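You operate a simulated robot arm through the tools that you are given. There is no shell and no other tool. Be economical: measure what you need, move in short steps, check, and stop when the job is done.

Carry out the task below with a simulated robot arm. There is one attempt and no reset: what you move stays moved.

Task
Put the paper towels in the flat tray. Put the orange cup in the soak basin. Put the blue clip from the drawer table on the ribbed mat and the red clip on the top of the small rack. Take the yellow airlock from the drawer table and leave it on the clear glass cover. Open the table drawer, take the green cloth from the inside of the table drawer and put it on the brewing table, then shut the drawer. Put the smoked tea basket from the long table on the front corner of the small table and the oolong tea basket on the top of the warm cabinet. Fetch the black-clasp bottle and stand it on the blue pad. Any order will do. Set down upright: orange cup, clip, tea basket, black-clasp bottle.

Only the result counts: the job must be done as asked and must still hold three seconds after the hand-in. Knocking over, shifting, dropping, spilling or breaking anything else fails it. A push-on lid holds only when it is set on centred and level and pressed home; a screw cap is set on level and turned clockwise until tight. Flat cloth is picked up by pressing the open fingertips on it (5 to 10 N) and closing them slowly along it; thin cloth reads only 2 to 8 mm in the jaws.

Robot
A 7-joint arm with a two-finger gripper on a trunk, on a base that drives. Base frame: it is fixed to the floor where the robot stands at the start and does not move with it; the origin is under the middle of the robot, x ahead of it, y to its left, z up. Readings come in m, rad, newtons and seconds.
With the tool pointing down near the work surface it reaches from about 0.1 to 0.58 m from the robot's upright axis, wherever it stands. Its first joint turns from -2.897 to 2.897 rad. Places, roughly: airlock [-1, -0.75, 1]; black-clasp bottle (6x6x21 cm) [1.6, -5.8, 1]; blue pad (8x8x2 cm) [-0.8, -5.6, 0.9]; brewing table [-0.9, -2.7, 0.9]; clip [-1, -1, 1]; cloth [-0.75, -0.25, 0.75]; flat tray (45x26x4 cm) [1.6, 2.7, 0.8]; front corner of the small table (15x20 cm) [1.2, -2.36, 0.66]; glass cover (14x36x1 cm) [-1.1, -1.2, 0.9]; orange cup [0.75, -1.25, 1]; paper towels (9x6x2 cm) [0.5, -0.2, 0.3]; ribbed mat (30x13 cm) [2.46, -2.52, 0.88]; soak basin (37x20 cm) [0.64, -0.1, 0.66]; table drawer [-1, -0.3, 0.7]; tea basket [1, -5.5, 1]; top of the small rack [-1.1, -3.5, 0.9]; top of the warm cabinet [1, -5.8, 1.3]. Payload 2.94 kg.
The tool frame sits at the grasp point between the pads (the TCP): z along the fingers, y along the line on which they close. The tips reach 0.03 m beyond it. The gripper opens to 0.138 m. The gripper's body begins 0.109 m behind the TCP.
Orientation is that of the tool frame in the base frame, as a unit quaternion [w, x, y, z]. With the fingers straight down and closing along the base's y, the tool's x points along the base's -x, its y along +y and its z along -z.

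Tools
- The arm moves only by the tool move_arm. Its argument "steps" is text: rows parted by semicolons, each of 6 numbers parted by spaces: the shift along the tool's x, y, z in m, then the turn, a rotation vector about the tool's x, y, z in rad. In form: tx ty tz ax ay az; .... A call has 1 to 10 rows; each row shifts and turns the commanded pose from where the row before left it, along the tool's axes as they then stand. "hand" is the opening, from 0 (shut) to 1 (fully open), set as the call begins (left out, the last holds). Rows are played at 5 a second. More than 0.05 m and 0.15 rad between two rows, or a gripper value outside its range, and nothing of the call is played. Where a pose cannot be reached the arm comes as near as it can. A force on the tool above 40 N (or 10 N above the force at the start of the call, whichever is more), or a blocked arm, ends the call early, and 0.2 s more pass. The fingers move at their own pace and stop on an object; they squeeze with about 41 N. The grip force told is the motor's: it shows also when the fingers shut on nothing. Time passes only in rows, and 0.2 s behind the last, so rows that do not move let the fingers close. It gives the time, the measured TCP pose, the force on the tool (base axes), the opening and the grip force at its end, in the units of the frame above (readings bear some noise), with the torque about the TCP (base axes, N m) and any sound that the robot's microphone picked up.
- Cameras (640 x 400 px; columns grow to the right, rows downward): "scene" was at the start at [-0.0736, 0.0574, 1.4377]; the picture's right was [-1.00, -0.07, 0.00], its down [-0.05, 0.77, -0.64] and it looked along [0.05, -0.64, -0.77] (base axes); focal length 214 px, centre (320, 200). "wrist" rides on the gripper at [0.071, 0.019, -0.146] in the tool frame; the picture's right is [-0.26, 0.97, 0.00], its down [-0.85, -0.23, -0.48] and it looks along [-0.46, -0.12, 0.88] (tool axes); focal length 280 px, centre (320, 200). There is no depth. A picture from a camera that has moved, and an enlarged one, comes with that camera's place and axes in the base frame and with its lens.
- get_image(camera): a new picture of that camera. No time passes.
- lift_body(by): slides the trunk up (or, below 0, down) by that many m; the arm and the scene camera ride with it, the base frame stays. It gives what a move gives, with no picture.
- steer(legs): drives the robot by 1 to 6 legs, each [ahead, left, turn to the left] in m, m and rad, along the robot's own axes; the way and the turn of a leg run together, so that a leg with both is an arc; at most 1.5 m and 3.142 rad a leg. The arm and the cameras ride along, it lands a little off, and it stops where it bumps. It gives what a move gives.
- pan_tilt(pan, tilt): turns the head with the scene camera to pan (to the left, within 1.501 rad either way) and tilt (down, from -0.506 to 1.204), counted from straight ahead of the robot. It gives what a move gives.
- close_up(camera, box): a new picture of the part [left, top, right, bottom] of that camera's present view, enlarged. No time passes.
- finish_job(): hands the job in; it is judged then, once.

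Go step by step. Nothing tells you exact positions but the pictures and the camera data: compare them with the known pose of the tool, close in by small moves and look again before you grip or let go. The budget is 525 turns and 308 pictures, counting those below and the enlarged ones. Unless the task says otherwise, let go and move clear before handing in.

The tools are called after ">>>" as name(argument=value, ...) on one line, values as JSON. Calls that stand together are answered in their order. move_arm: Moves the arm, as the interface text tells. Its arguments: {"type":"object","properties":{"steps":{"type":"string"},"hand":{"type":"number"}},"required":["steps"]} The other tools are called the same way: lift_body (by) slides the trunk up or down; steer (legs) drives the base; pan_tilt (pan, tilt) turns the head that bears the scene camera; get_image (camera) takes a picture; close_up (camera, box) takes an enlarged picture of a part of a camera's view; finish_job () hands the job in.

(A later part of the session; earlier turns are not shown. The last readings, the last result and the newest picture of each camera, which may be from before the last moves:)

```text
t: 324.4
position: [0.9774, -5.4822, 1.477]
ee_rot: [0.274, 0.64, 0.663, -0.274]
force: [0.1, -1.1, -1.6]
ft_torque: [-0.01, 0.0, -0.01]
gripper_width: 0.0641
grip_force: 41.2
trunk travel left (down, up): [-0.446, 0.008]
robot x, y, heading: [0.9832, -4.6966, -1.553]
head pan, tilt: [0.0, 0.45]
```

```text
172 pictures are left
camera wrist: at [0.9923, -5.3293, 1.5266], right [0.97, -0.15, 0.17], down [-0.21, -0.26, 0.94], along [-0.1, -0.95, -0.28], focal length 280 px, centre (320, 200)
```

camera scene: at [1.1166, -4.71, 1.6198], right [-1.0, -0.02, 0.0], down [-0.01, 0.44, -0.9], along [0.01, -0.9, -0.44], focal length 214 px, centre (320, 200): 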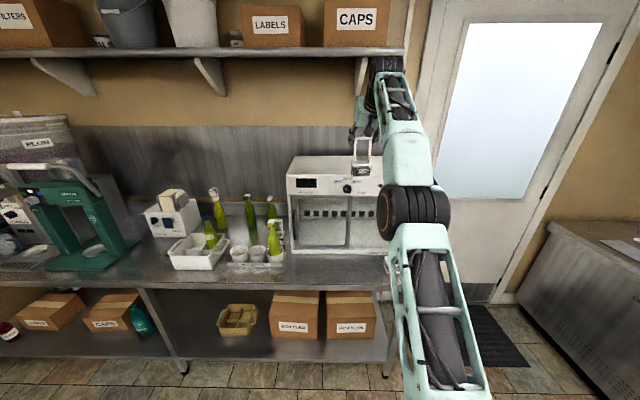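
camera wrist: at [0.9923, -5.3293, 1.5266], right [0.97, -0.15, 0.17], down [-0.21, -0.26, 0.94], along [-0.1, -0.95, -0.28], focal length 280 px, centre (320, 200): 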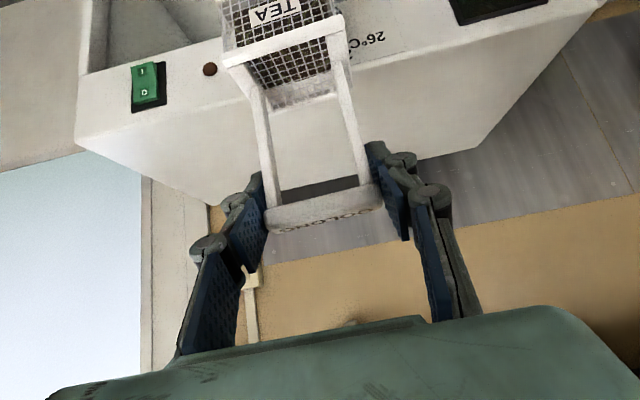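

The cabinet top spans y -5.59..-5.92. Driving in 0.19 m with 3 cm clearance beneath the basket.

>>> steer(legs=[[0.19, 0, 0]])

>>> get_image(camera="wrist")

>>> get_image(camera="scene")

```text
t: 326.0
position: [0.9779, -5.6747, 1.4775]
ee_rot: [0.273, 0.642, 0.662, -0.276]
force: [-0.2, -0.9, -1.7]
ft_torque: [0.02, 0.02, 0.01]
gripper_width: 0.064
grip_force: 40.7
trunk travel left (down, up): [-0.446, 0.008]
robot x, y, heading: [0.9834, -4.89, -1.559]
head pan, tilt: [0.0, 0.45]
```

```text
171 pictures are left
camera wrist: at [0.9947, -5.52, 1.5265], right [0.97, -0.15, 0.17], down [-0.21, -0.26, 0.94], along [-0.1, -0.95, -0.28], focal length 280 px, centre (320, 200)
```

wrist: 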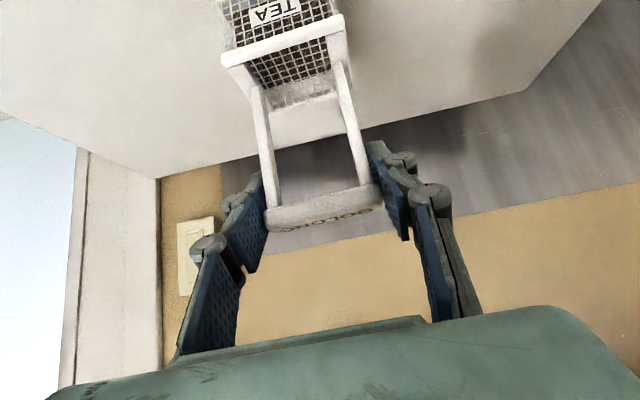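

```text
170 pictures are left
camera scene: at [1.1195, -4.9007, 1.6198], right [-1.0, -0.01, 0.0], down [-0.01, 0.44, -0.9], along [0.01, -0.9, -0.44], focal length 214 px, centre (320, 200)
```

scene: 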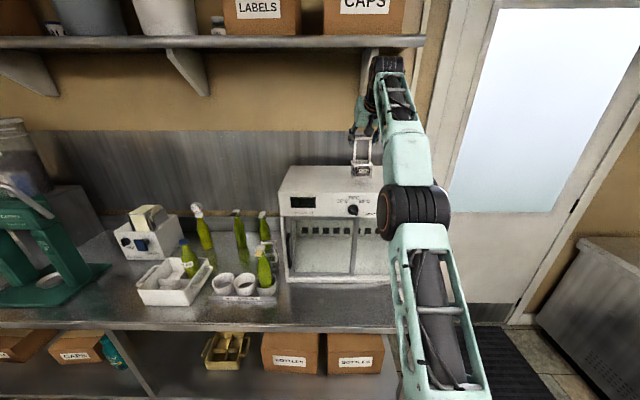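

Now lowering onto the cabinet top to contact.

>>> move_arm(steps="0.007 0 0.007 0 0 0;0.007 0 0.007 0 0 0;0.0036 0 0.0035 0 0 0")

>>> move_arm(steps="0.0022 0 0.0021 0 0 0;0.0022 0 0.0021 0 0 0")

>>> get_image(camera="wrist")

```text
t: 326.8
position: [0.9782, -5.6729, 1.4545]
ee_rot: [0.274, 0.641, 0.663, -0.275]
force: [0.1, 0.1, -1.2]
ft_torque: [-0.02, 0.0, -0.02]
gripper_width: 0.0643
grip_force: 40.7
trunk travel left (down, up): [-0.446, 0.008]
robot x, y, heading: [0.9865, -4.8906, -1.553]
head pan, tilt: [0.0, 0.45]
```

```text
t: 327.4
position: [0.9772, -5.6726, 1.4462]
ee_rot: [0.274, 0.641, 0.662, -0.276]
force: [0.3, 1.4, -2.5]
ft_torque: [-0.02, 0.0, -0.01]
gripper_width: 0.0643
grip_force: 41.3
trunk travel left (down, up): [-0.446, 0.008]
robot x, y, heading: [0.9827, -4.8892, -1.554]
head pan, tilt: [0.0, 0.45]
```

```text
169 pictures are left
camera wrist: at [0.9942, -5.5189, 1.4962], right [0.97, -0.15, 0.17], down [-0.21, -0.26, 0.94], along [-0.1, -0.95, -0.28], focal length 280 px, centre (320, 200)
```

wrist: 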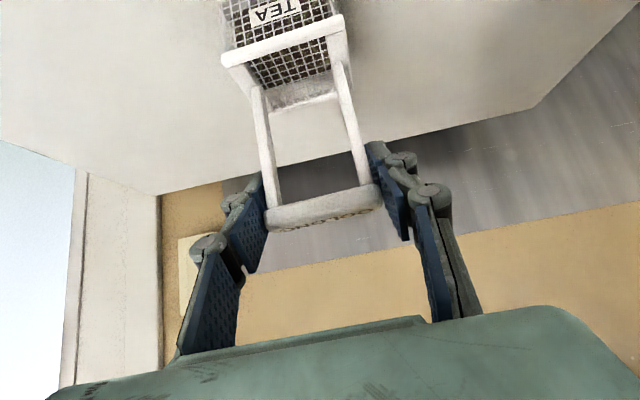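

>>> move_arm(steps="0.0022 0 0.0021 0 0 0;0.0022 0 0.0021 0 0 0")

>>> move_arm(steps="0.0022 0 0.0021 0 0 0;0.0022 0 0.0021 0 0 0")

>>> move_arm(steps="0.0022 0 0.0021 0 0 0;0.0022 0 0.0021 0 0 0")

>>> get_image(camera="wrist")

```text
t: 328.0
position: [0.9784, -5.6724, 1.4443]
ee_rot: [0.277, 0.639, 0.662, -0.277]
force: [0.6, -2.5, 7.9]
ft_torque: [0.1, -0.35, -0.1]
gripper_width: 0.0645
grip_force: 40.9
trunk travel left (down, up): [-0.446, 0.008]
robot x, y, heading: [0.9838, -4.8885, -1.557]
head pan, tilt: [0.0, 0.45]
```

```text
t: 328.6
position: [0.9775, -5.6718, 1.4426]
ee_rot: [0.279, 0.638, 0.661, -0.281]
force: [-2.2, -8.6, 28.0]
ft_torque: [-0.06, -0.17, 0.06]
gripper_width: 0.0647
grip_force: 40.7
trunk travel left (down, up): [-0.446, 0.008]
robot x, y, heading: [0.9831, -4.8903, -1.558]
head pan, tilt: [0.0, 0.45]
```

```text
t: 329.2
position: [0.9757, -5.6706, 1.4348]
ee_rot: [0.279, 0.639, 0.66, -0.28]
force: [-4.2, -6.4, 27.2]
ft_torque: [-0.13, -0.27, -0.13]
gripper_width: 0.0635
grip_force: 40.6
trunk travel left (down, up): [-0.446, 0.008]
robot x, y, heading: [0.9832, -4.8882, -1.555]
head pan, tilt: [0.0, 0.45]
```

```text
168 pictures are left
camera wrist: at [0.9923, -5.5164, 1.4822], right [0.97, -0.15, 0.18], down [-0.21, -0.24, 0.95], along [-0.1, -0.96, -0.27], focal length 280 px, centre (320, 200)
```

wrist: 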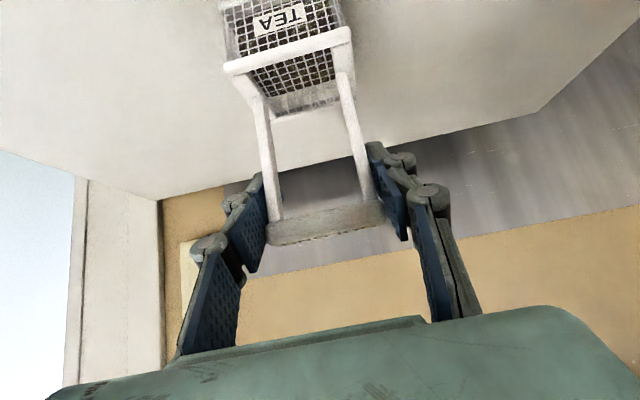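

It is down on the surface (the handle slid slightly in the grip). Easing up and releasing.

>>> move_arm(steps="-0.0036 0 -0.0035 0 0 0;0 0 0 0 0 0")

>>> move_arm(steps="0 0 0 0 0 0;0 0 0 0 0 0;0 0 -0.02 0 0 0;0 0 -0.03 0 0 0", hand=0.68)

>>> get_image(camera="wrist")

```text
t: 329.8
position: [0.9767, -5.672, 1.4356]
ee_rot: [0.275, 0.64, 0.662, -0.276]
force: [-4.0, -2.9, 17.6]
ft_torque: [-0.86, -0.11, -0.23]
gripper_width: 0.0633
grip_force: 40.4
trunk travel left (down, up): [-0.446, 0.008]
robot x, y, heading: [0.9796, -4.8877, -1.553]
head pan, tilt: [0.0, 0.45]
```

```text
t: 330.8
position: [0.9758, -5.6354, 1.4691]
ee_rot: [0.274, 0.641, 0.662, -0.275]
force: [-0.9, 0.0, 0.5]
ft_torque: [-0.05, 0.0, 0.02]
gripper_width: 0.0938
grip_force: 0.0
trunk travel left (down, up): [-0.446, 0.008]
robot x, y, heading: [0.981, -4.8862, -1.556]
head pan, tilt: [0.0, 0.45]
```

```text
167 pictures are left
camera wrist: at [0.9928, -5.4824, 1.5179], right [0.97, -0.15, 0.18], down [-0.21, -0.26, 0.94], along [-0.1, -0.95, -0.28], focal length 280 px, centre (320, 200)
```

wrist: 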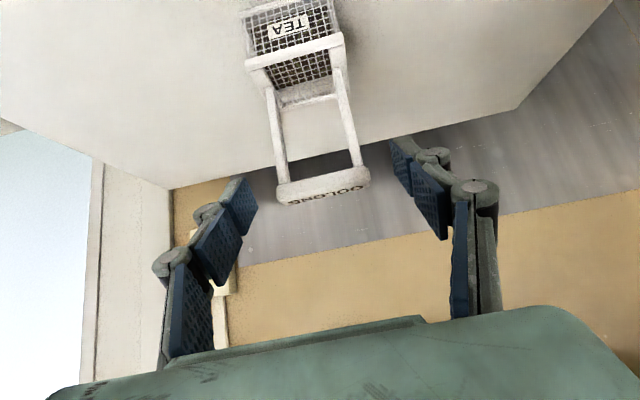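

Oolong stands on the warm cabinet. Backing off and moving left to look at the bottles and the SMOKED basket.

>>> steer(legs=[[-0.35, 0, 0], [0, 0.45, -0.012]])

>>> lift_body(by=-0.1)

>>> get_image(camera="wrist")

>>> get_image(camera="scene")

```text
t: 337.1
position: [1.405, -5.2861, 1.4683]
ee_rot: [0.273, 0.644, 0.659, -0.277]
force: [0.0, -1.1, 0.3]
ft_torque: [0.01, 0.01, -0.04]
gripper_width: 0.094
grip_force: 0.0
trunk travel left (down, up): [-0.446, 0.008]
robot x, y, heading: [1.4221, -4.5406, -1.57]
head pan, tilt: [0.0, 0.45]
```

```text
t: 338.4
position: [1.4051, -5.2868, 1.3689]
ee_rot: [0.273, 0.643, 0.66, -0.276]
force: [-0.8, -0.3, -0.3]
ft_torque: [0.0, 0.0, 0.01]
gripper_width: 0.0939
grip_force: 0.0
trunk travel left (down, up): [-0.346, 0.108]
robot x, y, heading: [1.4218, -4.5408, -1.568]
head pan, tilt: [0.0, 0.45]
```

```text
166 pictures are left
camera wrist: at [1.4227, -5.1329, 1.4175], right [0.97, -0.17, 0.18], down [-0.21, -0.26, 0.94], along [-0.11, -0.95, -0.28], focal length 280 px, centre (320, 200)
```

wrist: 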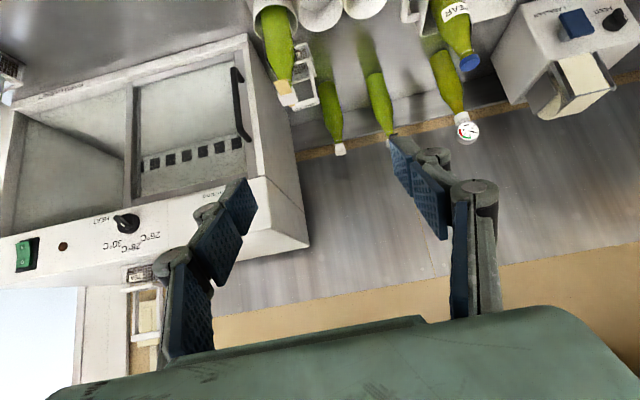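

```text
165 pictures are left
camera scene: at [1.5566, -4.5506, 1.5198], right [-1.0, 0.0, 0.0], down [0.0, 0.44, -0.9], along [0.0, -0.9, -0.44], focal length 214 px, centre (320, 200)
```

scene: 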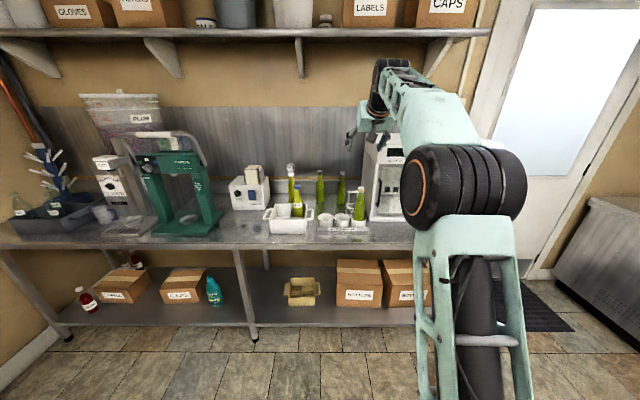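

>>> close_up(camera="wrist", box=[250, 0, 490, 150])

>>> close_up(camera="scene", box=[250, 150, 390, 240])

```text
2.67 times, centred on (370, 75) of wrist
camera zoom: at [1.4227, -5.1329, 1.4175], right [0.97, -0.17, 0.18], down [-0.21, -0.26, 0.94], along [-0.11, -0.95, -0.28], focal length 748 px, centre (187, 533)
```

zoom: 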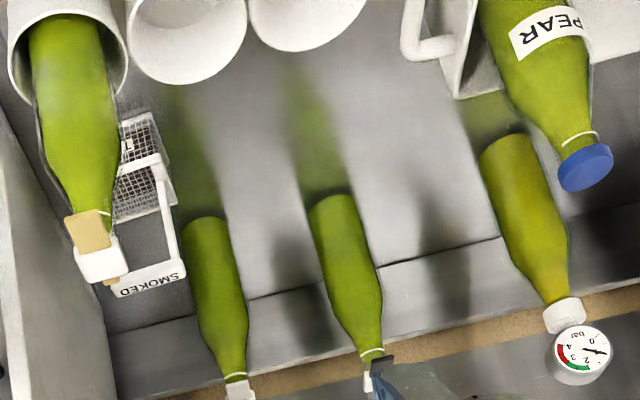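

```text
4.44 times, centred on (320, 195) of scene
camera zoom: at [1.5566, -4.5506, 1.5198], right [-1.0, 0.0, 0.0], down [0.0, 0.44, -0.9], along [0.0, -0.9, -0.44], focal length 953 px, centre (320, 222)
```

zoom: 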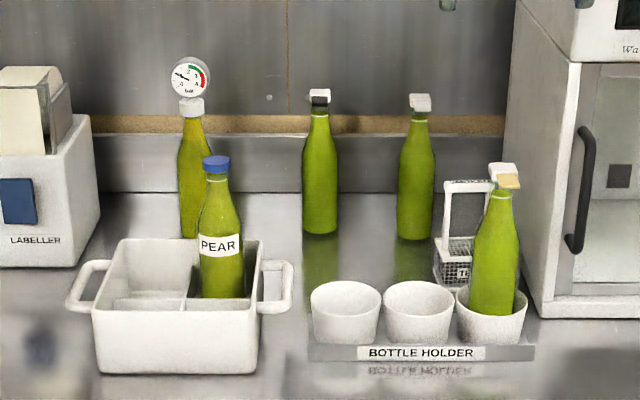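

The black-clasp bottle is the middle one at about (1.56, -5.82), flanked by the white-clasp one (1.415) and the gauge bottle (1.75). I'll line up with x=1.56 and drive in.

>>> steer(legs=[[0, 0.155, 0], [0.4, 0, 0]])

>>> move_arm(steps="0.0245 0 0.0236 0 0 0;0.0245 0 0.0236 0 0 0;0.0245 0 0.0236 0 0 0;0.0245 0 0.0236 0 0 0;0.0245 0 0.0236 0 0 0", hand=0.65)

>>> get_image(camera="wrist")

>>> get_image(camera="scene")

```text
t: 342.5
position: [1.5641, -5.6884, 1.3678]
ee_rot: [0.273, 0.644, 0.658, -0.278]
force: [0.0, -0.3, -0.2]
ft_torque: [0.02, 0.01, -0.02]
gripper_width: 0.0936
grip_force: 0.1
trunk travel left (down, up): [-0.346, 0.108]
robot x, y, heading: [1.5748, -4.9375, -1.567]
head pan, tilt: [0.0, 0.45]
```

```text
t: 343.7
position: [1.5594, -5.6862, 1.197]
ee_rot: [0.274, 0.644, 0.659, -0.276]
force: [-0.1, 0.0, 0.0]
ft_torque: [0.0, 0.01, 0.0]
gripper_width: 0.0897
grip_force: 0.1
trunk travel left (down, up): [-0.346, 0.108]
robot x, y, heading: [1.5798, -4.937, -1.569]
head pan, tilt: [0.0, 0.45]
```

```text
162 pictures are left
camera wrist: at [1.5783, -5.5325, 1.2465], right [0.97, -0.17, 0.18], down [-0.21, -0.26, 0.94], along [-0.11, -0.95, -0.28], focal length 280 px, centre (320, 200)
```

wrist: 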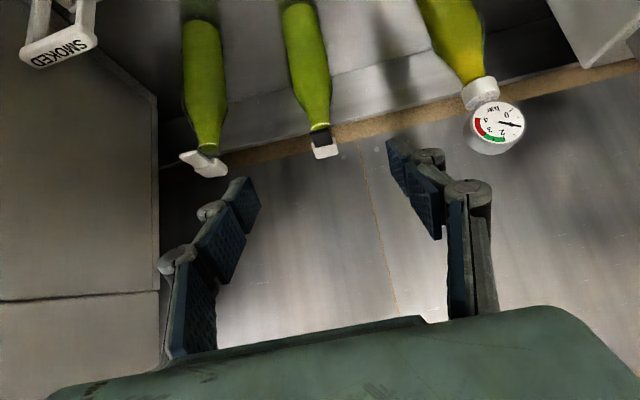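

```text
161 pictures are left
camera scene: at [1.7151, -4.9514, 1.5198], right [-1.0, 0.0, 0.0], down [0.0, 0.44, -0.9], along [0.0, -0.9, -0.44], focal length 214 px, centre (320, 200)
```

scene: 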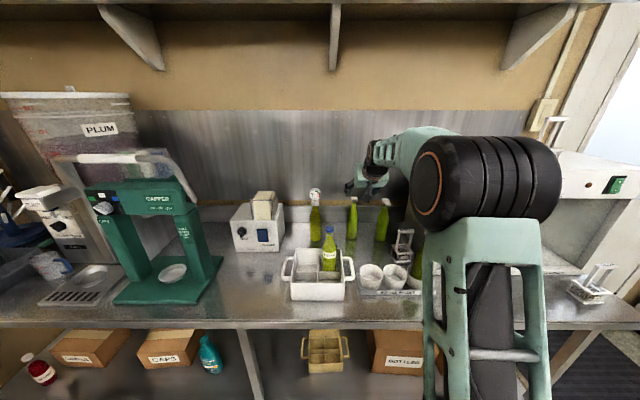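

Black clasp confirmed on the bottle right ahead (x≈1.56, y≈-5.825). I'll drive 5 cm in and descend.

>>> steer(legs=[[0.05, 0, 0]])

>>> move_arm(steps="0.0245 0 0.0236 0 0 0;0.0245 0 0.0236 0 0 0;0.0245 0 0.0236 0 0 0;0.0245 0 0.0236 0 0 0")

>>> get_image(camera="wrist")

>>> get_image(camera="scene")

```text
t: 344.6
position: [1.5605, -5.7366, 1.1967]
ee_rot: [0.272, 0.644, 0.659, -0.276]
force: [-0.7, -0.6, -0.5]
ft_torque: [-0.02, -0.02, 0.02]
gripper_width: 0.0897
grip_force: 0.2
trunk travel left (down, up): [-0.346, 0.108]
robot x, y, heading: [1.5826, -4.9889, -1.57]
head pan, tilt: [0.0, 0.45]
```

```text
t: 345.6
position: [1.5596, -5.7336, 1.0616]
ee_rot: [0.273, 0.643, 0.66, -0.276]
force: [1.0, 0.2, -0.6]
ft_torque: [0.05, 0.01, -0.02]
gripper_width: 0.0896
grip_force: 0.1
trunk travel left (down, up): [-0.346, 0.108]
robot x, y, heading: [1.5772, -4.9897, -1.57]
head pan, tilt: [0.0, 0.45]
```

```text
160 pictures are left
camera wrist: at [1.5777, -5.5799, 1.1097], right [0.97, -0.16, 0.17], down [-0.21, -0.26, 0.94], along [-0.11, -0.95, -0.28], focal length 280 px, centre (320, 200)
```

wrist: 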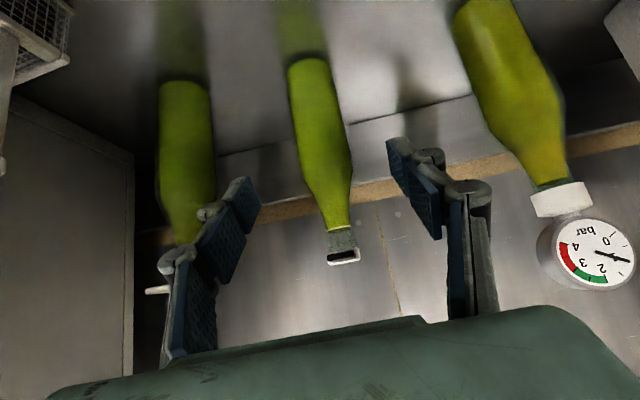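

```text
159 pictures are left
camera scene: at [1.7153, -5.002, 1.5198], right [-1.0, 0.0, 0.0], down [0.0, 0.44, -0.9], along [0.0, -0.9, -0.44], focal length 214 px, centre (320, 200)
```

scene: 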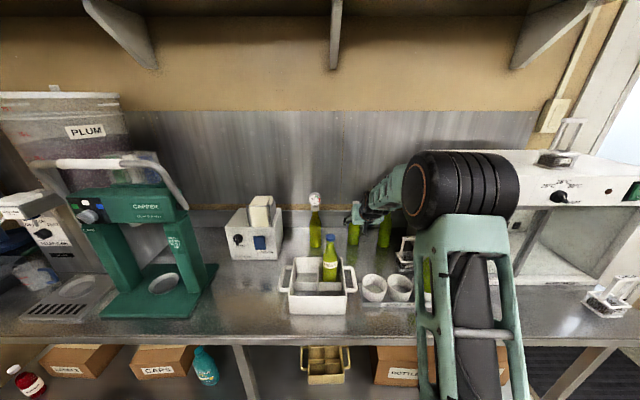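

The bottle is centred at x≈1.562. Advancing 13 cm along the tool to straddle its body.

>>> move_arm(steps="0 0.001 0.04 0 0 0;0 0.001 0.04 0 0 0;0.002 0 0.03 0 0 0")

>>> get_image(camera="wrist")

```text
t: 346.4
position: [1.5625, -5.814, 0.9849]
ee_rot: [0.272, 0.644, 0.659, -0.277]
force: [0.3, -0.2, 0.5]
ft_torque: [-0.02, -0.01, -0.04]
gripper_width: 0.0897
grip_force: 0.1
trunk travel left (down, up): [-0.346, 0.108]
robot x, y, heading: [1.5801, -4.9878, -1.567]
head pan, tilt: [0.0, 0.45]
```

```text
158 pictures are left
camera wrist: at [1.5803, -5.6596, 1.0332], right [0.97, -0.16, 0.18], down [-0.21, -0.26, 0.94], along [-0.11, -0.95, -0.28], focal length 280 px, centre (320, 200)
```

wrist: 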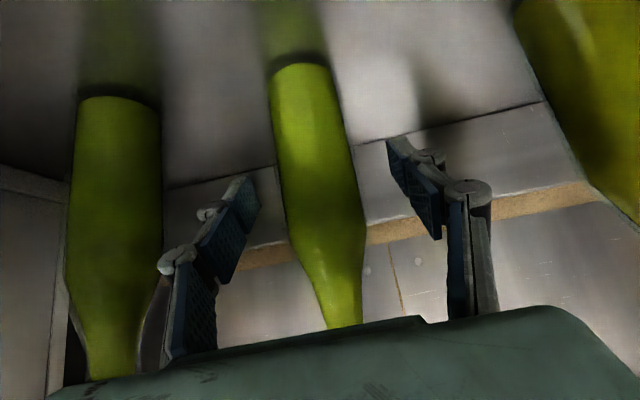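

Bottle is between the pads at TCP depth. Slight advance and close.

>>> move_arm(steps="0.002 -0.001 0.012 0 0 0;0 0 0 0 0 0")

>>> move_arm(steps="0 0 0 0 0 0;0 0 0 0 0 0;0 0 0 0 0 0;0 0 0 0 0 0", hand=0.2)

>>> get_image(camera="wrist")

```text
t: 347.1
position: [1.5618, -5.8212, 0.9745]
ee_rot: [0.272, 0.644, 0.659, -0.276]
force: [-0.3, -0.6, -0.6]
ft_torque: [0.01, -0.01, 0.01]
gripper_width: 0.0896
grip_force: 0.1
trunk travel left (down, up): [-0.346, 0.108]
robot x, y, heading: [1.5772, -4.9873, -1.565]
head pan, tilt: [0.0, 0.45]
```

```text
t: 348.1
position: [1.5608, -5.8217, 0.9748]
ee_rot: [0.273, 0.644, 0.659, -0.276]
force: [-2.2, 0.1, 0.9]
ft_torque: [-0.09, 0.1, -0.08]
gripper_width: 0.0588
grip_force: 40.8
trunk travel left (down, up): [-0.346, 0.108]
robot x, y, heading: [1.5781, -4.9885, -1.565]
head pan, tilt: [0.0, 0.45]
```

```text
157 pictures are left
camera wrist: at [1.5787, -5.6662, 1.0237], right [0.97, -0.16, 0.17], down [-0.21, -0.26, 0.94], along [-0.11, -0.95, -0.28], focal length 280 px, centre (320, 200)
```

wrist: 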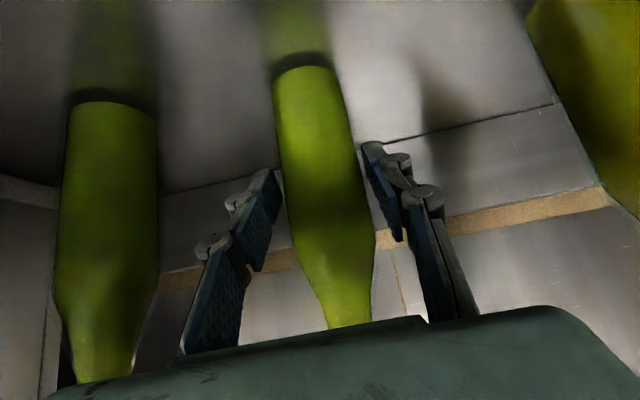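

Bottle gripped (59 mm). Lifting straight up and backing away.

>>> move_arm(steps="-0.007 0 -0.007 0 0 0;-0.0245 0 -0.0236 0 0 0;-0.0245 0 -0.0236 0 0 0;-0.0245 0 -0.0236 0 0 0;-0.0245 0 -0.0236 0 0 0;-0.0245 0 -0.0236 0 0 0")

>>> steer(legs=[[-0.6, 0, 0]])

>>> pan_tilt(pan=-0.9, tilt=0.5)

>>> get_image(camera="scene")

>>> get_image(camera="wrist")

```text
t: 349.4
position: [1.5663, -5.82, 1.1532]
ee_rot: [0.273, 0.644, 0.659, -0.277]
force: [-1.1, -0.1, -5.7]
ft_torque: [0.11, -0.02, 0.0]
gripper_width: 0.0588
grip_force: 41.0
trunk travel left (down, up): [-0.346, 0.108]
robot x, y, heading: [1.5794, -4.9919, -1.572]
head pan, tilt: [0.0, 0.45]
```

```text
t: 352.8
position: [1.5667, -5.2217, 1.1533]
ee_rot: [0.273, 0.641, 0.662, -0.276]
force: [0.7, -0.8, -6.1]
ft_torque: [0.13, -0.01, 0.02]
gripper_width: 0.0588
grip_force: 40.8
trunk travel left (down, up): [-0.346, 0.108]
robot x, y, heading: [1.5738, -4.3881, -1.556]
head pan, tilt: [0.0, 0.45]
```

```text
t: 354.0
position: [1.5664, -5.2223, 1.1514]
ee_rot: [0.274, 0.641, 0.663, -0.274]
force: [0.8, 0.0, -5.9]
ft_torque: [0.15, -0.05, 0.0]
gripper_width: 0.059
grip_force: 41.0
trunk travel left (down, up): [-0.346, 0.108]
robot x, y, heading: [1.577, -4.3885, -1.565]
head pan, tilt: [-0.901, 0.499]
```

```text
156 pictures are left
camera scene: at [1.6388, -4.368, 1.5153], right [-0.63, 0.78, 0.0], down [0.37, 0.3, -0.88], along [-0.68, -0.55, -0.48], focal length 214 px, centre (320, 200)
```

scene: 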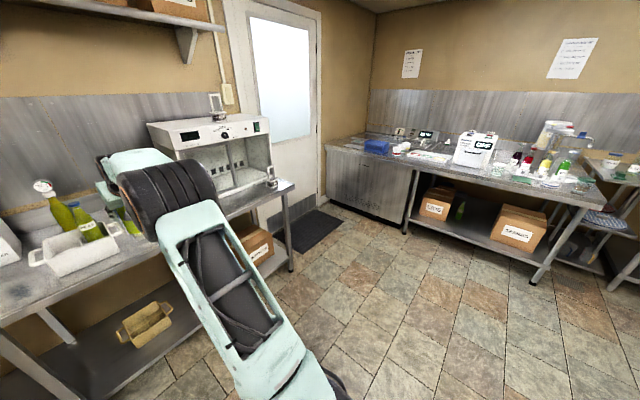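

```text
155 pictures are left
camera wrist: at [1.5834, -5.0683, 1.201], right [0.97, -0.16, 0.17], down [-0.21, -0.26, 0.94], along [-0.1, -0.95, -0.28], focal length 280 px, centre (320, 200)
```

wrist: 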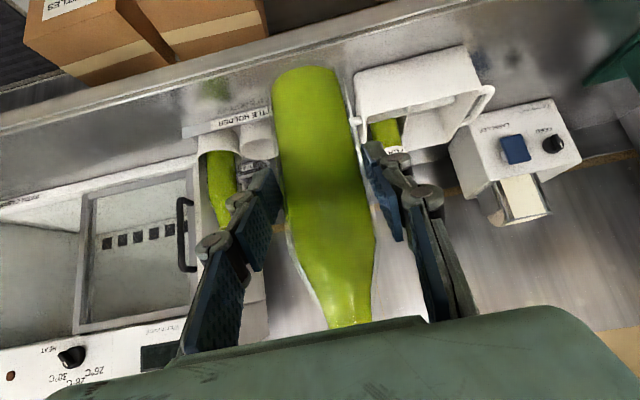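

The bottle is held well. The table at the right (x<-0.4) should carry the blue pad. I'll turn to face -x, go to x≈0.75 and then shift toward y≈-5.5 to look.

>>> steer(legs=[[0, 0, -1.575], [0.85, 0, 0], [0, 0.9, 0]])

>>> pan_tilt(pan=0.0, tilt=0.55)

>>> get_image(camera="scene")

>>> get_image(camera="wrist")

```text
t: 368.3
position: [-0.0745, -5.1603, 1.1472]
ee_rot: [0.003, 0.923, 0.018, -0.385]
force: [0.2, -0.3, -5.2]
ft_torque: [0.02, -0.15, 0.03]
gripper_width: 0.0587
grip_force: 41.3
trunk travel left (down, up): [-0.346, 0.108]
robot x, y, heading: [0.7587, -5.162, -3.124]
head pan, tilt: [-0.901, 0.499]
stopped in leg 3: the robot was blocked; the commanded pose is now the measured one
```

```text
t: 369.5
position: [-0.0752, -5.1605, 1.15]
ee_rot: [0.001, 0.922, 0.017, -0.387]
force: [0.1, -0.6, -5.9]
ft_torque: [0.0, -0.17, 0.04]
gripper_width: 0.0589
grip_force: 41.1
trunk travel left (down, up): [-0.346, 0.108]
robot x, y, heading: [0.7577, -5.1611, -3.125]
head pan, tilt: [0.0, 0.55]
```

```text
154 pictures are left
camera scene: at [0.749, -5.2984, 1.5107], right [-0.01, 1.0, 0.0], down [0.52, 0.01, -0.85], along [-0.85, -0.01, -0.52], focal length 214 px, centre (320, 200)
```

scene: 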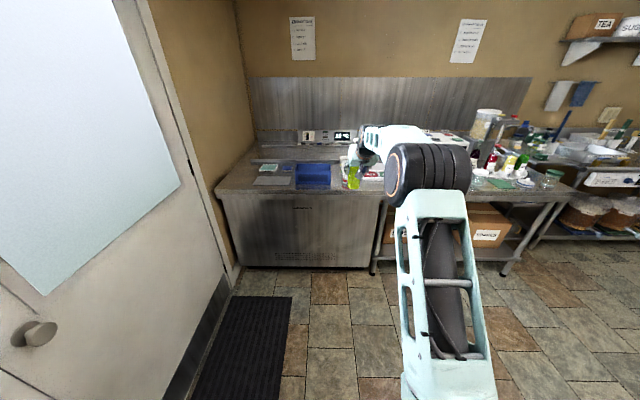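

```text
153 pictures are left
camera wrist: at [0.0802, -5.1754, 1.2], right [-0.15, -0.97, 0.18], down [-0.26, 0.21, 0.94], along [-0.95, 0.1, -0.29], focal length 280 px, centre (320, 200)
```

wrist: 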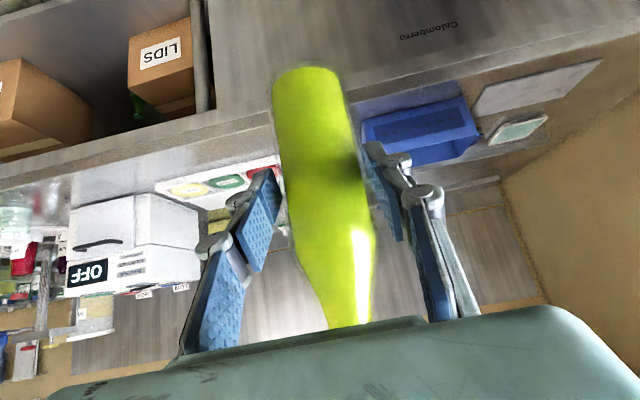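

The robot's side touched the long table's end, so I'll move on in -x before shifting further. Enlarging the view to find the blue pad.

>>> close_up(camera="scene", box=[210, 120, 390, 210])

>>> pan_tilt(pan=1.3, tilt=0.7)

>>> get_image(camera="scene")

```text
3.56 times, centred on (300, 165) of scene
camera zoom: at [0.749, -5.2984, 1.5107], right [-0.01, 1.0, 0.0], down [0.52, 0.01, -0.85], along [-0.85, -0.01, -0.52], focal length 763 px, centre (391, 324)
```

zoom: 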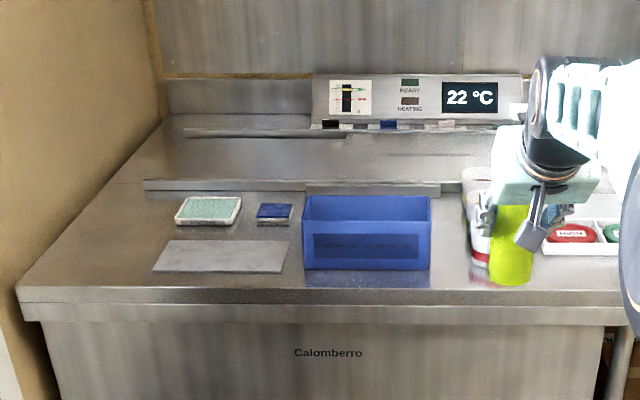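

```text
t: 371.0
position: [-0.0745, -5.1599, 1.1505]
ee_rot: [0.002, 0.922, 0.018, -0.386]
force: [0.2, -0.3, -6.4]
ft_torque: [-0.01, -0.12, 0.01]
gripper_width: 0.059
grip_force: 41.1
trunk travel left (down, up): [-0.346, 0.108]
robot x, y, heading: [0.7567, -5.1648, -3.128]
head pan, tilt: [1.3, 0.7]
```

```text
151 pictures are left
camera scene: at [0.8173, -5.3792, 1.4977], right [-0.97, 0.25, 0.0], down [0.16, 0.62, -0.76], along [-0.19, -0.74, -0.64], focal length 214 px, centre (320, 200)
```

scene: 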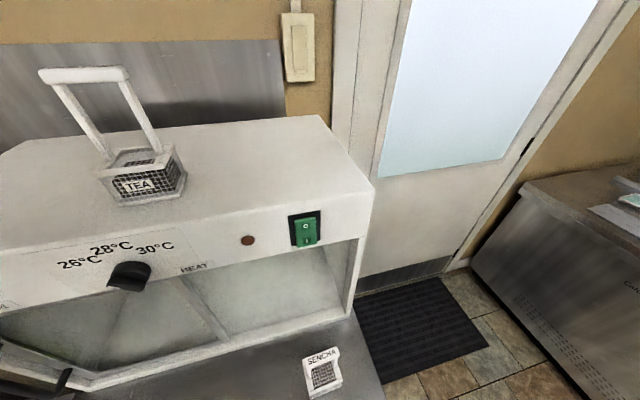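

The blue pad is the small blue square left of the blue box, about (-0.64, -5.55). I'll drive ahead 0.4, then strafe left to y≈-5.5 and look with the wrist.

>>> steer(legs=[[0.4, 0, -0.015], [0, 0.38, 0]])

>>> pan_tilt(pan=0.0, tilt=0.7)

>>> get_image(camera="scene")

>>> get_image(camera="wrist")

```text
t: 377.0
position: [-0.4833, -5.5293, 1.1506]
ee_rot: [-0.001, 0.922, 0.01, -0.387]
force: [-0.3, -0.6, -5.4]
ft_torque: [-0.02, -0.11, 0.03]
gripper_width: 0.0589
grip_force: 40.8
trunk travel left (down, up): [-0.346, 0.108]
robot x, y, heading: [0.3511, -5.5462, 3.141]
head pan, tilt: [1.3, 0.7]
```

```text
t: 378.5
position: [-0.4835, -5.5297, 1.1508]
ee_rot: [-0.002, 0.922, 0.01, -0.387]
force: [1.1, -0.5, -5.4]
ft_torque: [0.04, -0.11, 0.02]
gripper_width: 0.0589
grip_force: 41.3
trunk travel left (down, up): [-0.346, 0.108]
robot x, y, heading: [0.3488, -5.543, 3.139]
head pan, tilt: [0.0, 0.7]
```

```text
150 pictures are left
camera scene: at [0.3434, -5.682, 1.4976], right [0.0, 1.0, 0.0], down [0.64, 0.0, -0.76], along [-0.76, 0.0, -0.64], focal length 214 px, centre (320, 200)
```

scene: 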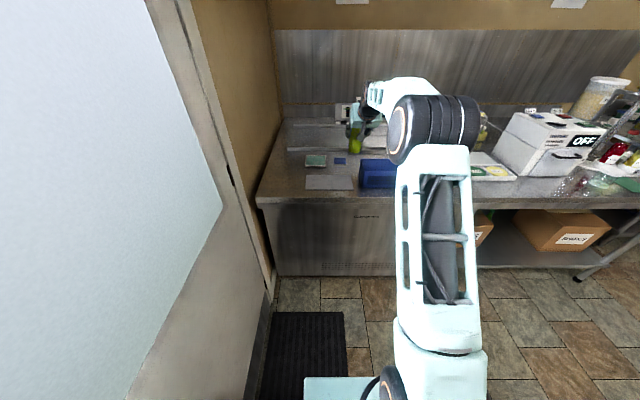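

```text
149 pictures are left
camera wrist: at [-0.3281, -5.548, 1.1999], right [-0.17, -0.97, 0.18], down [-0.26, 0.22, 0.94], along [-0.95, 0.11, -0.29], focal length 280 px, centre (320, 200)
```

wrist: 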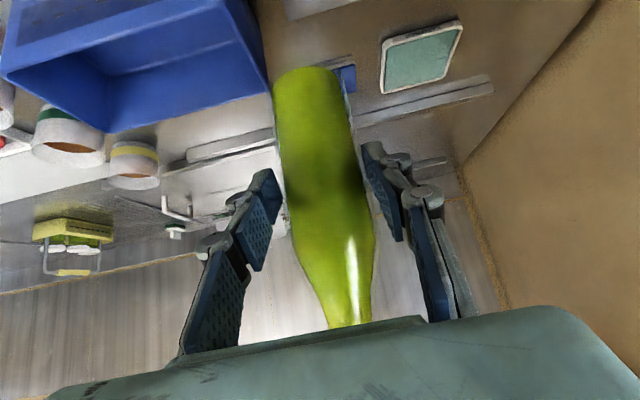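

>>> close_up(camera="scene", box=[280, 120, 400, 200])

>>> close_up(camera="wrist", box=[240, 0, 480, 150])

```text
5.00 times, centred on (340, 160) of scene
camera zoom: at [0.3434, -5.682, 1.4976], right [0.0, 1.0, 0.0], down [0.64, 0.0, -0.76], along [-0.76, 0.0, -0.64], focal length 1072 px, centre (220, 400)
```

zoom: 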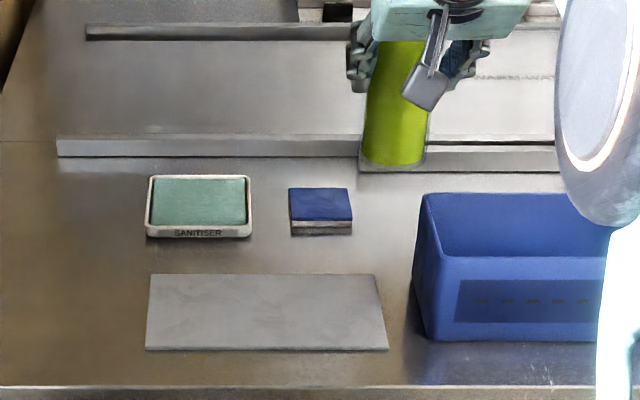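

```text
2.67 times, centred on (360, 75) of wrist
camera zoom: at [-0.3281, -5.548, 1.1999], right [-0.17, -0.97, 0.18], down [-0.26, 0.22, 0.94], along [-0.95, 0.11, -0.29], focal length 748 px, centre (213, 533)
```

zoom: 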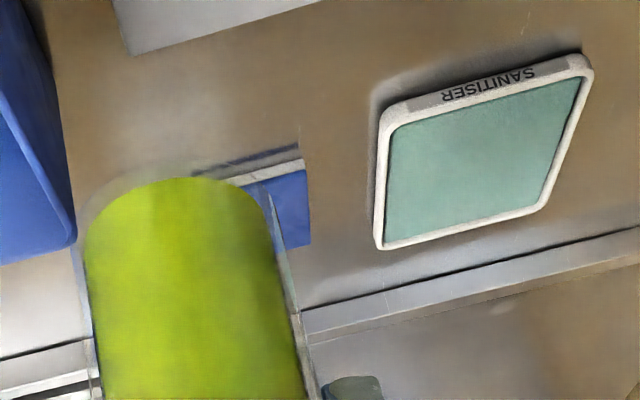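

Parallax gives the pad: top z≈0.885, x -0.698..-0.768, y -5.603..-5.535 (centre about (-0.735, -5.57)). I'll shift laterally 3 cm, drive 0.2 m in, and lower partway.

>>> steer(legs=[[0.2, 0.033, 0]])

>>> move_arm(steps="0.0245 0 0.0236 0 0 0;0.0245 0 0.0236 0 0 0;0.0245 0 0.0236 0 0 0")

>>> get_image(camera="wrist")

>>> close_up(camera="scene", box=[280, 120, 420, 220])

```text
t: 380.1
position: [-0.6852, -5.5637, 1.149]
ee_rot: [-0.003, 0.923, 0.01, -0.386]
force: [-0.3, 0.9, -5.8]
ft_torque: [-0.01, -0.15, 0.01]
gripper_width: 0.0589
grip_force: 41.6
trunk travel left (down, up): [-0.346, 0.108]
robot x, y, heading: [0.1448, -5.5773, 3.144]
head pan, tilt: [0.0, 0.7]
```

```text
t: 380.9
position: [-0.6825, -5.561, 1.0483]
ee_rot: [-0.002, 0.923, 0.011, -0.386]
force: [0.2, -0.3, -6.6]
ft_torque: [0.01, -0.19, 0.0]
gripper_width: 0.0587
grip_force: 41.2
trunk travel left (down, up): [-0.346, 0.108]
robot x, y, heading: [0.1444, -5.5824, 3.142]
head pan, tilt: [0.0, 0.7]
```

```text
146 pictures are left
camera wrist: at [-0.5277, -5.5787, 1.0977], right [-0.17, -0.97, 0.18], down [-0.26, 0.22, 0.94], along [-0.95, 0.11, -0.29], focal length 280 px, centre (320, 200)
```

wrist: 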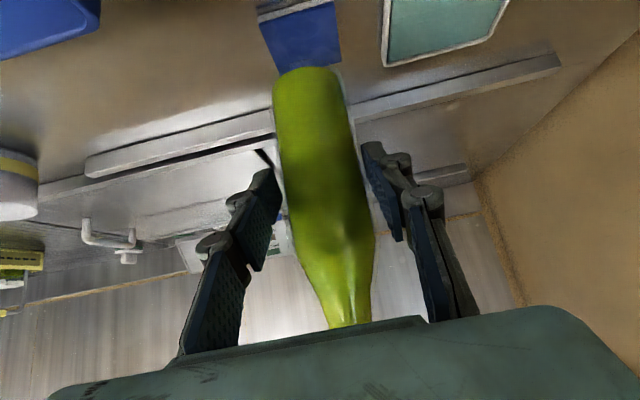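

```text
4.00 times, centred on (350, 170) of scene
camera zoom: at [0.1409, -5.7151, 1.4976], right [0.0, 1.0, 0.0], down [0.65, 0.0, -0.76], along [-0.76, 0.0, -0.65], focal length 858 px, centre (200, 320)
```

zoom: 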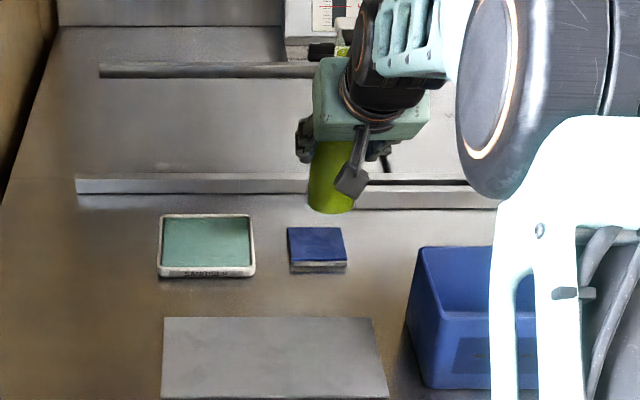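

Bottle axis is about (-0.717, -5.568); pad centre about (-0.732, -5.567). Moving 1.5 cm forward while lowering 6 cm, then checking.

>>> move_arm(steps="0.011 0 0.0175 0 0 0;0.011 0 0.0175 0 0 0;0.0107 0 0.0175 0 0 0")

>>> get_image(camera="wrist")

>>> close_up(camera="scene", box=[280, 120, 420, 220])

```text
t: 381.7
position: [-0.6967, -5.5626, 0.9871]
ee_rot: [-0.001, 0.922, 0.011, -0.386]
force: [-0.2, 0.2, -4.8]
ft_torque: [0.02, -0.19, 0.04]
gripper_width: 0.0589
grip_force: 40.8
trunk travel left (down, up): [-0.346, 0.108]
robot x, y, heading: [0.1437, -5.5784, 3.139]
head pan, tilt: [0.0, 0.7]
```

```text
144 pictures are left
camera wrist: at [-0.5417, -5.5799, 1.0372], right [-0.17, -0.97, 0.18], down [-0.26, 0.22, 0.94], along [-0.95, 0.11, -0.29], focal length 280 px, centre (320, 200)
```

wrist: 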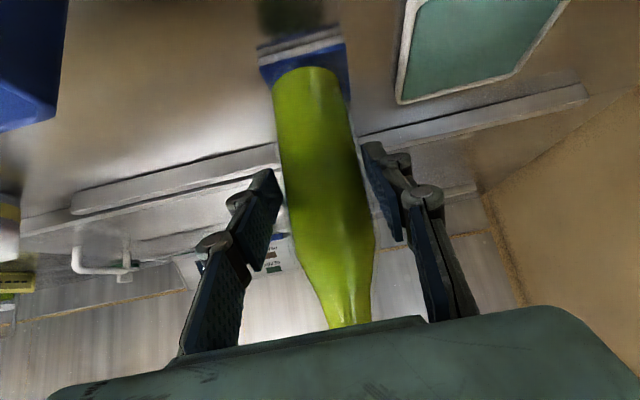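

```text
4.00 times, centred on (350, 170) of scene
camera zoom: at [0.141, -5.7151, 1.4976], right [0.0, 1.0, 0.0], down [0.65, 0.0, -0.76], along [-0.76, 0.0, -0.65], focal length 858 px, centre (200, 320)
```

zoom: 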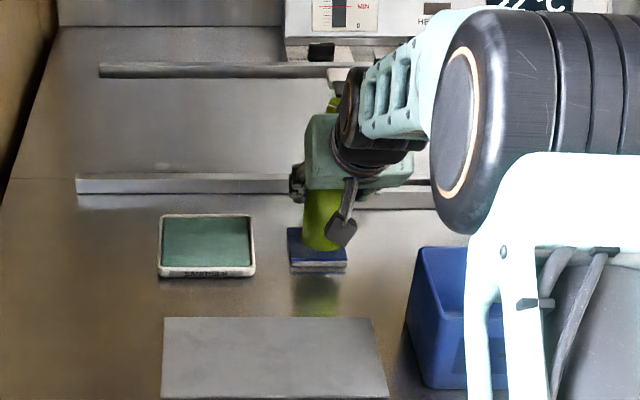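

Scene and wrist views agree the bottle is centred over the pad within a few mm. Lowering to contact in 2 mm steps.

>>> move_arm(steps="0.0015 0.002 0.0014 0 0 0;0.0022 0.001 0.0021 0 0 0;0.0022 0 0.0021 0 0 0")

>>> move_arm(steps="0.0022 0 0.0021 0 0 0")

>>> close_up(camera="scene", box=[310, 150, 390, 200])

```text
t: 382.5
position: [-0.6962, -5.5647, 0.9797]
ee_rot: [-0.002, 0.922, 0.01, -0.386]
force: [-0.6, 0.7, -5.1]
ft_torque: [0.02, -0.11, -0.01]
gripper_width: 0.0587
grip_force: 41.3
trunk travel left (down, up): [-0.346, 0.108]
robot x, y, heading: [0.1456, -5.5798, 3.139]
head pan, tilt: [0.0, 0.7]
```

```text
t: 382.9
position: [-0.697, -5.5647, 0.977]
ee_rot: [-0.002, 0.922, 0.01, -0.386]
force: [0.4, -0.8, -4.8]
ft_torque: [-0.02, -0.15, 0.01]
gripper_width: 0.0588
grip_force: 40.8
trunk travel left (down, up): [-0.346, 0.108]
robot x, y, heading: [0.1485, -5.5807, 3.14]
head pan, tilt: [0.0, 0.7]
```

```text
8.00 times, centred on (350, 175) of scene
camera zoom: at [0.1413, -5.7151, 1.4976], right [0.0, 1.0, 0.0], down [0.64, 0.0, -0.76], along [-0.76, 0.0, -0.64], focal length 1716 px, centre (80, 400)
```

zoom: 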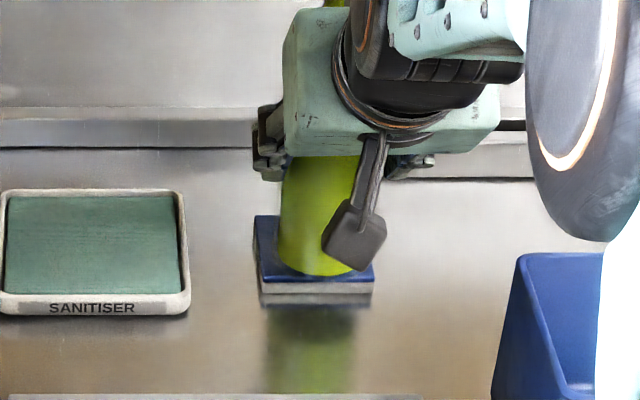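

Nearly touching; I'll shift 3 mm forward and continue to contact.

>>> move_arm(steps="-0.002 0 0.0022 0 0 0;0.0022 0 0.0021 0 0 0")

>>> move_arm(steps="0.0018 0 0.0017 0 0 0")

>>> move_arm(steps="0.0018 0 0.0017 0 0 0")

```text
t: 383.5
position: [-0.7014, -5.5633, 0.9735]
ee_rot: [-0.002, 0.923, 0.01, -0.386]
force: [0.4, -0.5, -6.1]
ft_torque: [-0.01, -0.16, 0.01]
gripper_width: 0.0586
grip_force: 41.1
trunk travel left (down, up): [-0.346, 0.108]
robot x, y, heading: [0.1471, -5.5809, 3.142]
head pan, tilt: [0.0, 0.7]
```

```text
t: 383.9
position: [-0.7015, -5.5646, 0.971]
ee_rot: [-0.001, 0.923, 0.01, -0.386]
force: [-0.8, 0.2, -5.0]
ft_torque: [0.01, -0.16, -0.01]
gripper_width: 0.0589
grip_force: 40.9
trunk travel left (down, up): [-0.346, 0.108]
robot x, y, heading: [0.1479, -5.5792, 3.14]
head pan, tilt: [0.0, 0.7]
```

```text
t: 384.3
position: [-0.7009, -5.5647, 0.9698]
ee_rot: [-0.002, 0.922, 0.01, -0.387]
force: [-1.1, 0.4, -4.6]
ft_torque: [0.02, -0.1, -0.02]
gripper_width: 0.0589
grip_force: 41.2
trunk travel left (down, up): [-0.346, 0.108]
robot x, y, heading: [0.1497, -5.5804, 3.143]
head pan, tilt: [0.0, 0.7]
```

>>> move_arm(steps="0.0022 0 0.0021 0 0 0;0.0022 0 0.0021 0 0 0")

>>> close_up(camera="scene", box=[310, 150, 390, 200])

>>> close_up(camera="wrist", box=[230, 0, 390, 100])

```text
t: 384.9
position: [-0.6993, -5.5651, 0.9678]
ee_rot: [-0.003, 0.921, 0.01, -0.39]
force: [2.8, 0.2, 10.3]
ft_torque: [0.2, -0.02, -0.03]
gripper_width: 0.0587
grip_force: 41.0
trunk travel left (down, up): [-0.346, 0.108]
robot x, y, heading: [0.1445, -5.578, 3.135]
head pan, tilt: [0.0, 0.7]
```

```text
8.00 times, centred on (350, 175) of scene
camera zoom: at [0.1444, -5.7151, 1.4979], right [0.0, 1.0, 0.0], down [0.64, 0.0, -0.77], along [-0.77, 0.0, -0.64], focal length 1716 px, centre (80, 400)
```

zoom: 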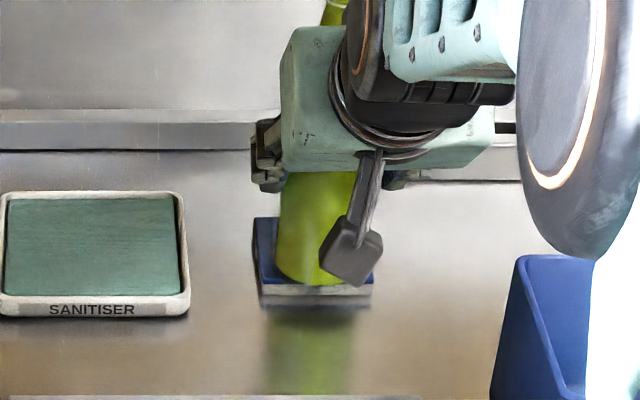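

```text
4.00 times, centred on (310, 50) of wrist
camera zoom: at [-0.5449, -5.5821, 1.0166], right [-0.17, -0.97, 0.18], down [-0.25, 0.22, 0.94], along [-0.95, 0.11, -0.28], focal length 1122 px, centre (360, 800)
```

zoom: 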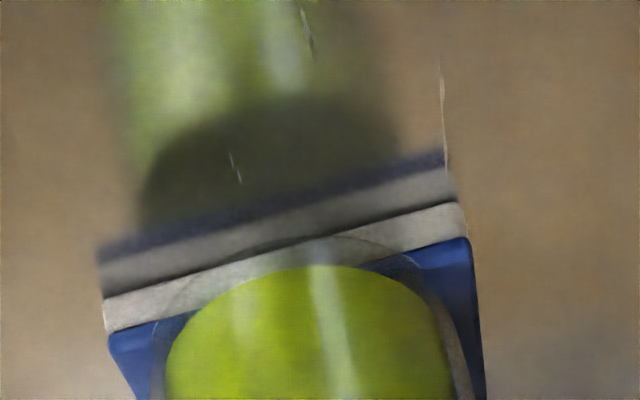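

At contact the bottle's glass rim slightly overhangs the pad's front edge. I'll lift 1 cm, go 1.4 cm forward and set down again.

>>> move_arm(steps="-0.0072 0 -0.007 0 0 0;-0.0097 0 0.010 0 0 0;0.0 0 0.0 0 0 0")

>>> move_arm(steps="0.0036 0 0.0035 0 0 0;0.0022 0 0.0021 0 0 0")

>>> close_up(camera="wrist", box=[230, 0, 390, 100])

```text
t: 385.7
position: [-0.7145, -5.5657, 0.9725]
ee_rot: [-0.002, 0.923, 0.01, -0.385]
force: [0.5, 0.4, -5.8]
ft_torque: [0.0, -0.13, 0.01]
gripper_width: 0.0587
grip_force: 41.1
trunk travel left (down, up): [-0.346, 0.108]
robot x, y, heading: [0.1459, -5.5783, 3.138]
head pan, tilt: [0.0, 0.7]
```

```text
t: 386.3
position: [-0.7142, -5.5653, 0.9686]
ee_rot: [-0.002, 0.921, 0.009, -0.389]
force: [1.4, -0.9, 3.5]
ft_torque: [0.05, -0.01, -0.02]
gripper_width: 0.0586
grip_force: 41.0
trunk travel left (down, up): [-0.346, 0.108]
robot x, y, heading: [0.1484, -5.5828, 3.142]
head pan, tilt: [0.0, 0.7]
```

```text
4.00 times, centred on (310, 50) of wrist
camera zoom: at [-0.5597, -5.5825, 1.0174], right [-0.17, -0.97, 0.18], down [-0.26, 0.22, 0.94], along [-0.95, 0.11, -0.28], focal length 1122 px, centre (360, 800)
```

zoom: 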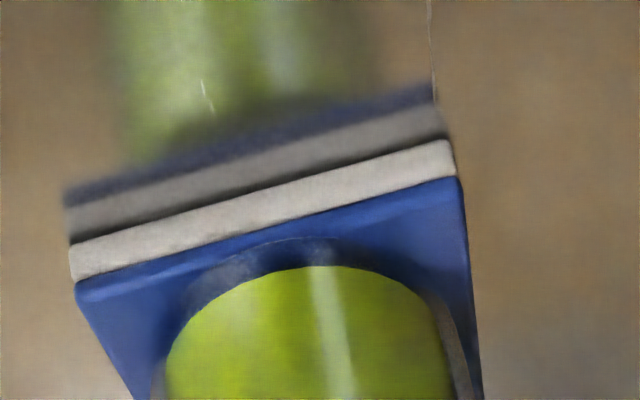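

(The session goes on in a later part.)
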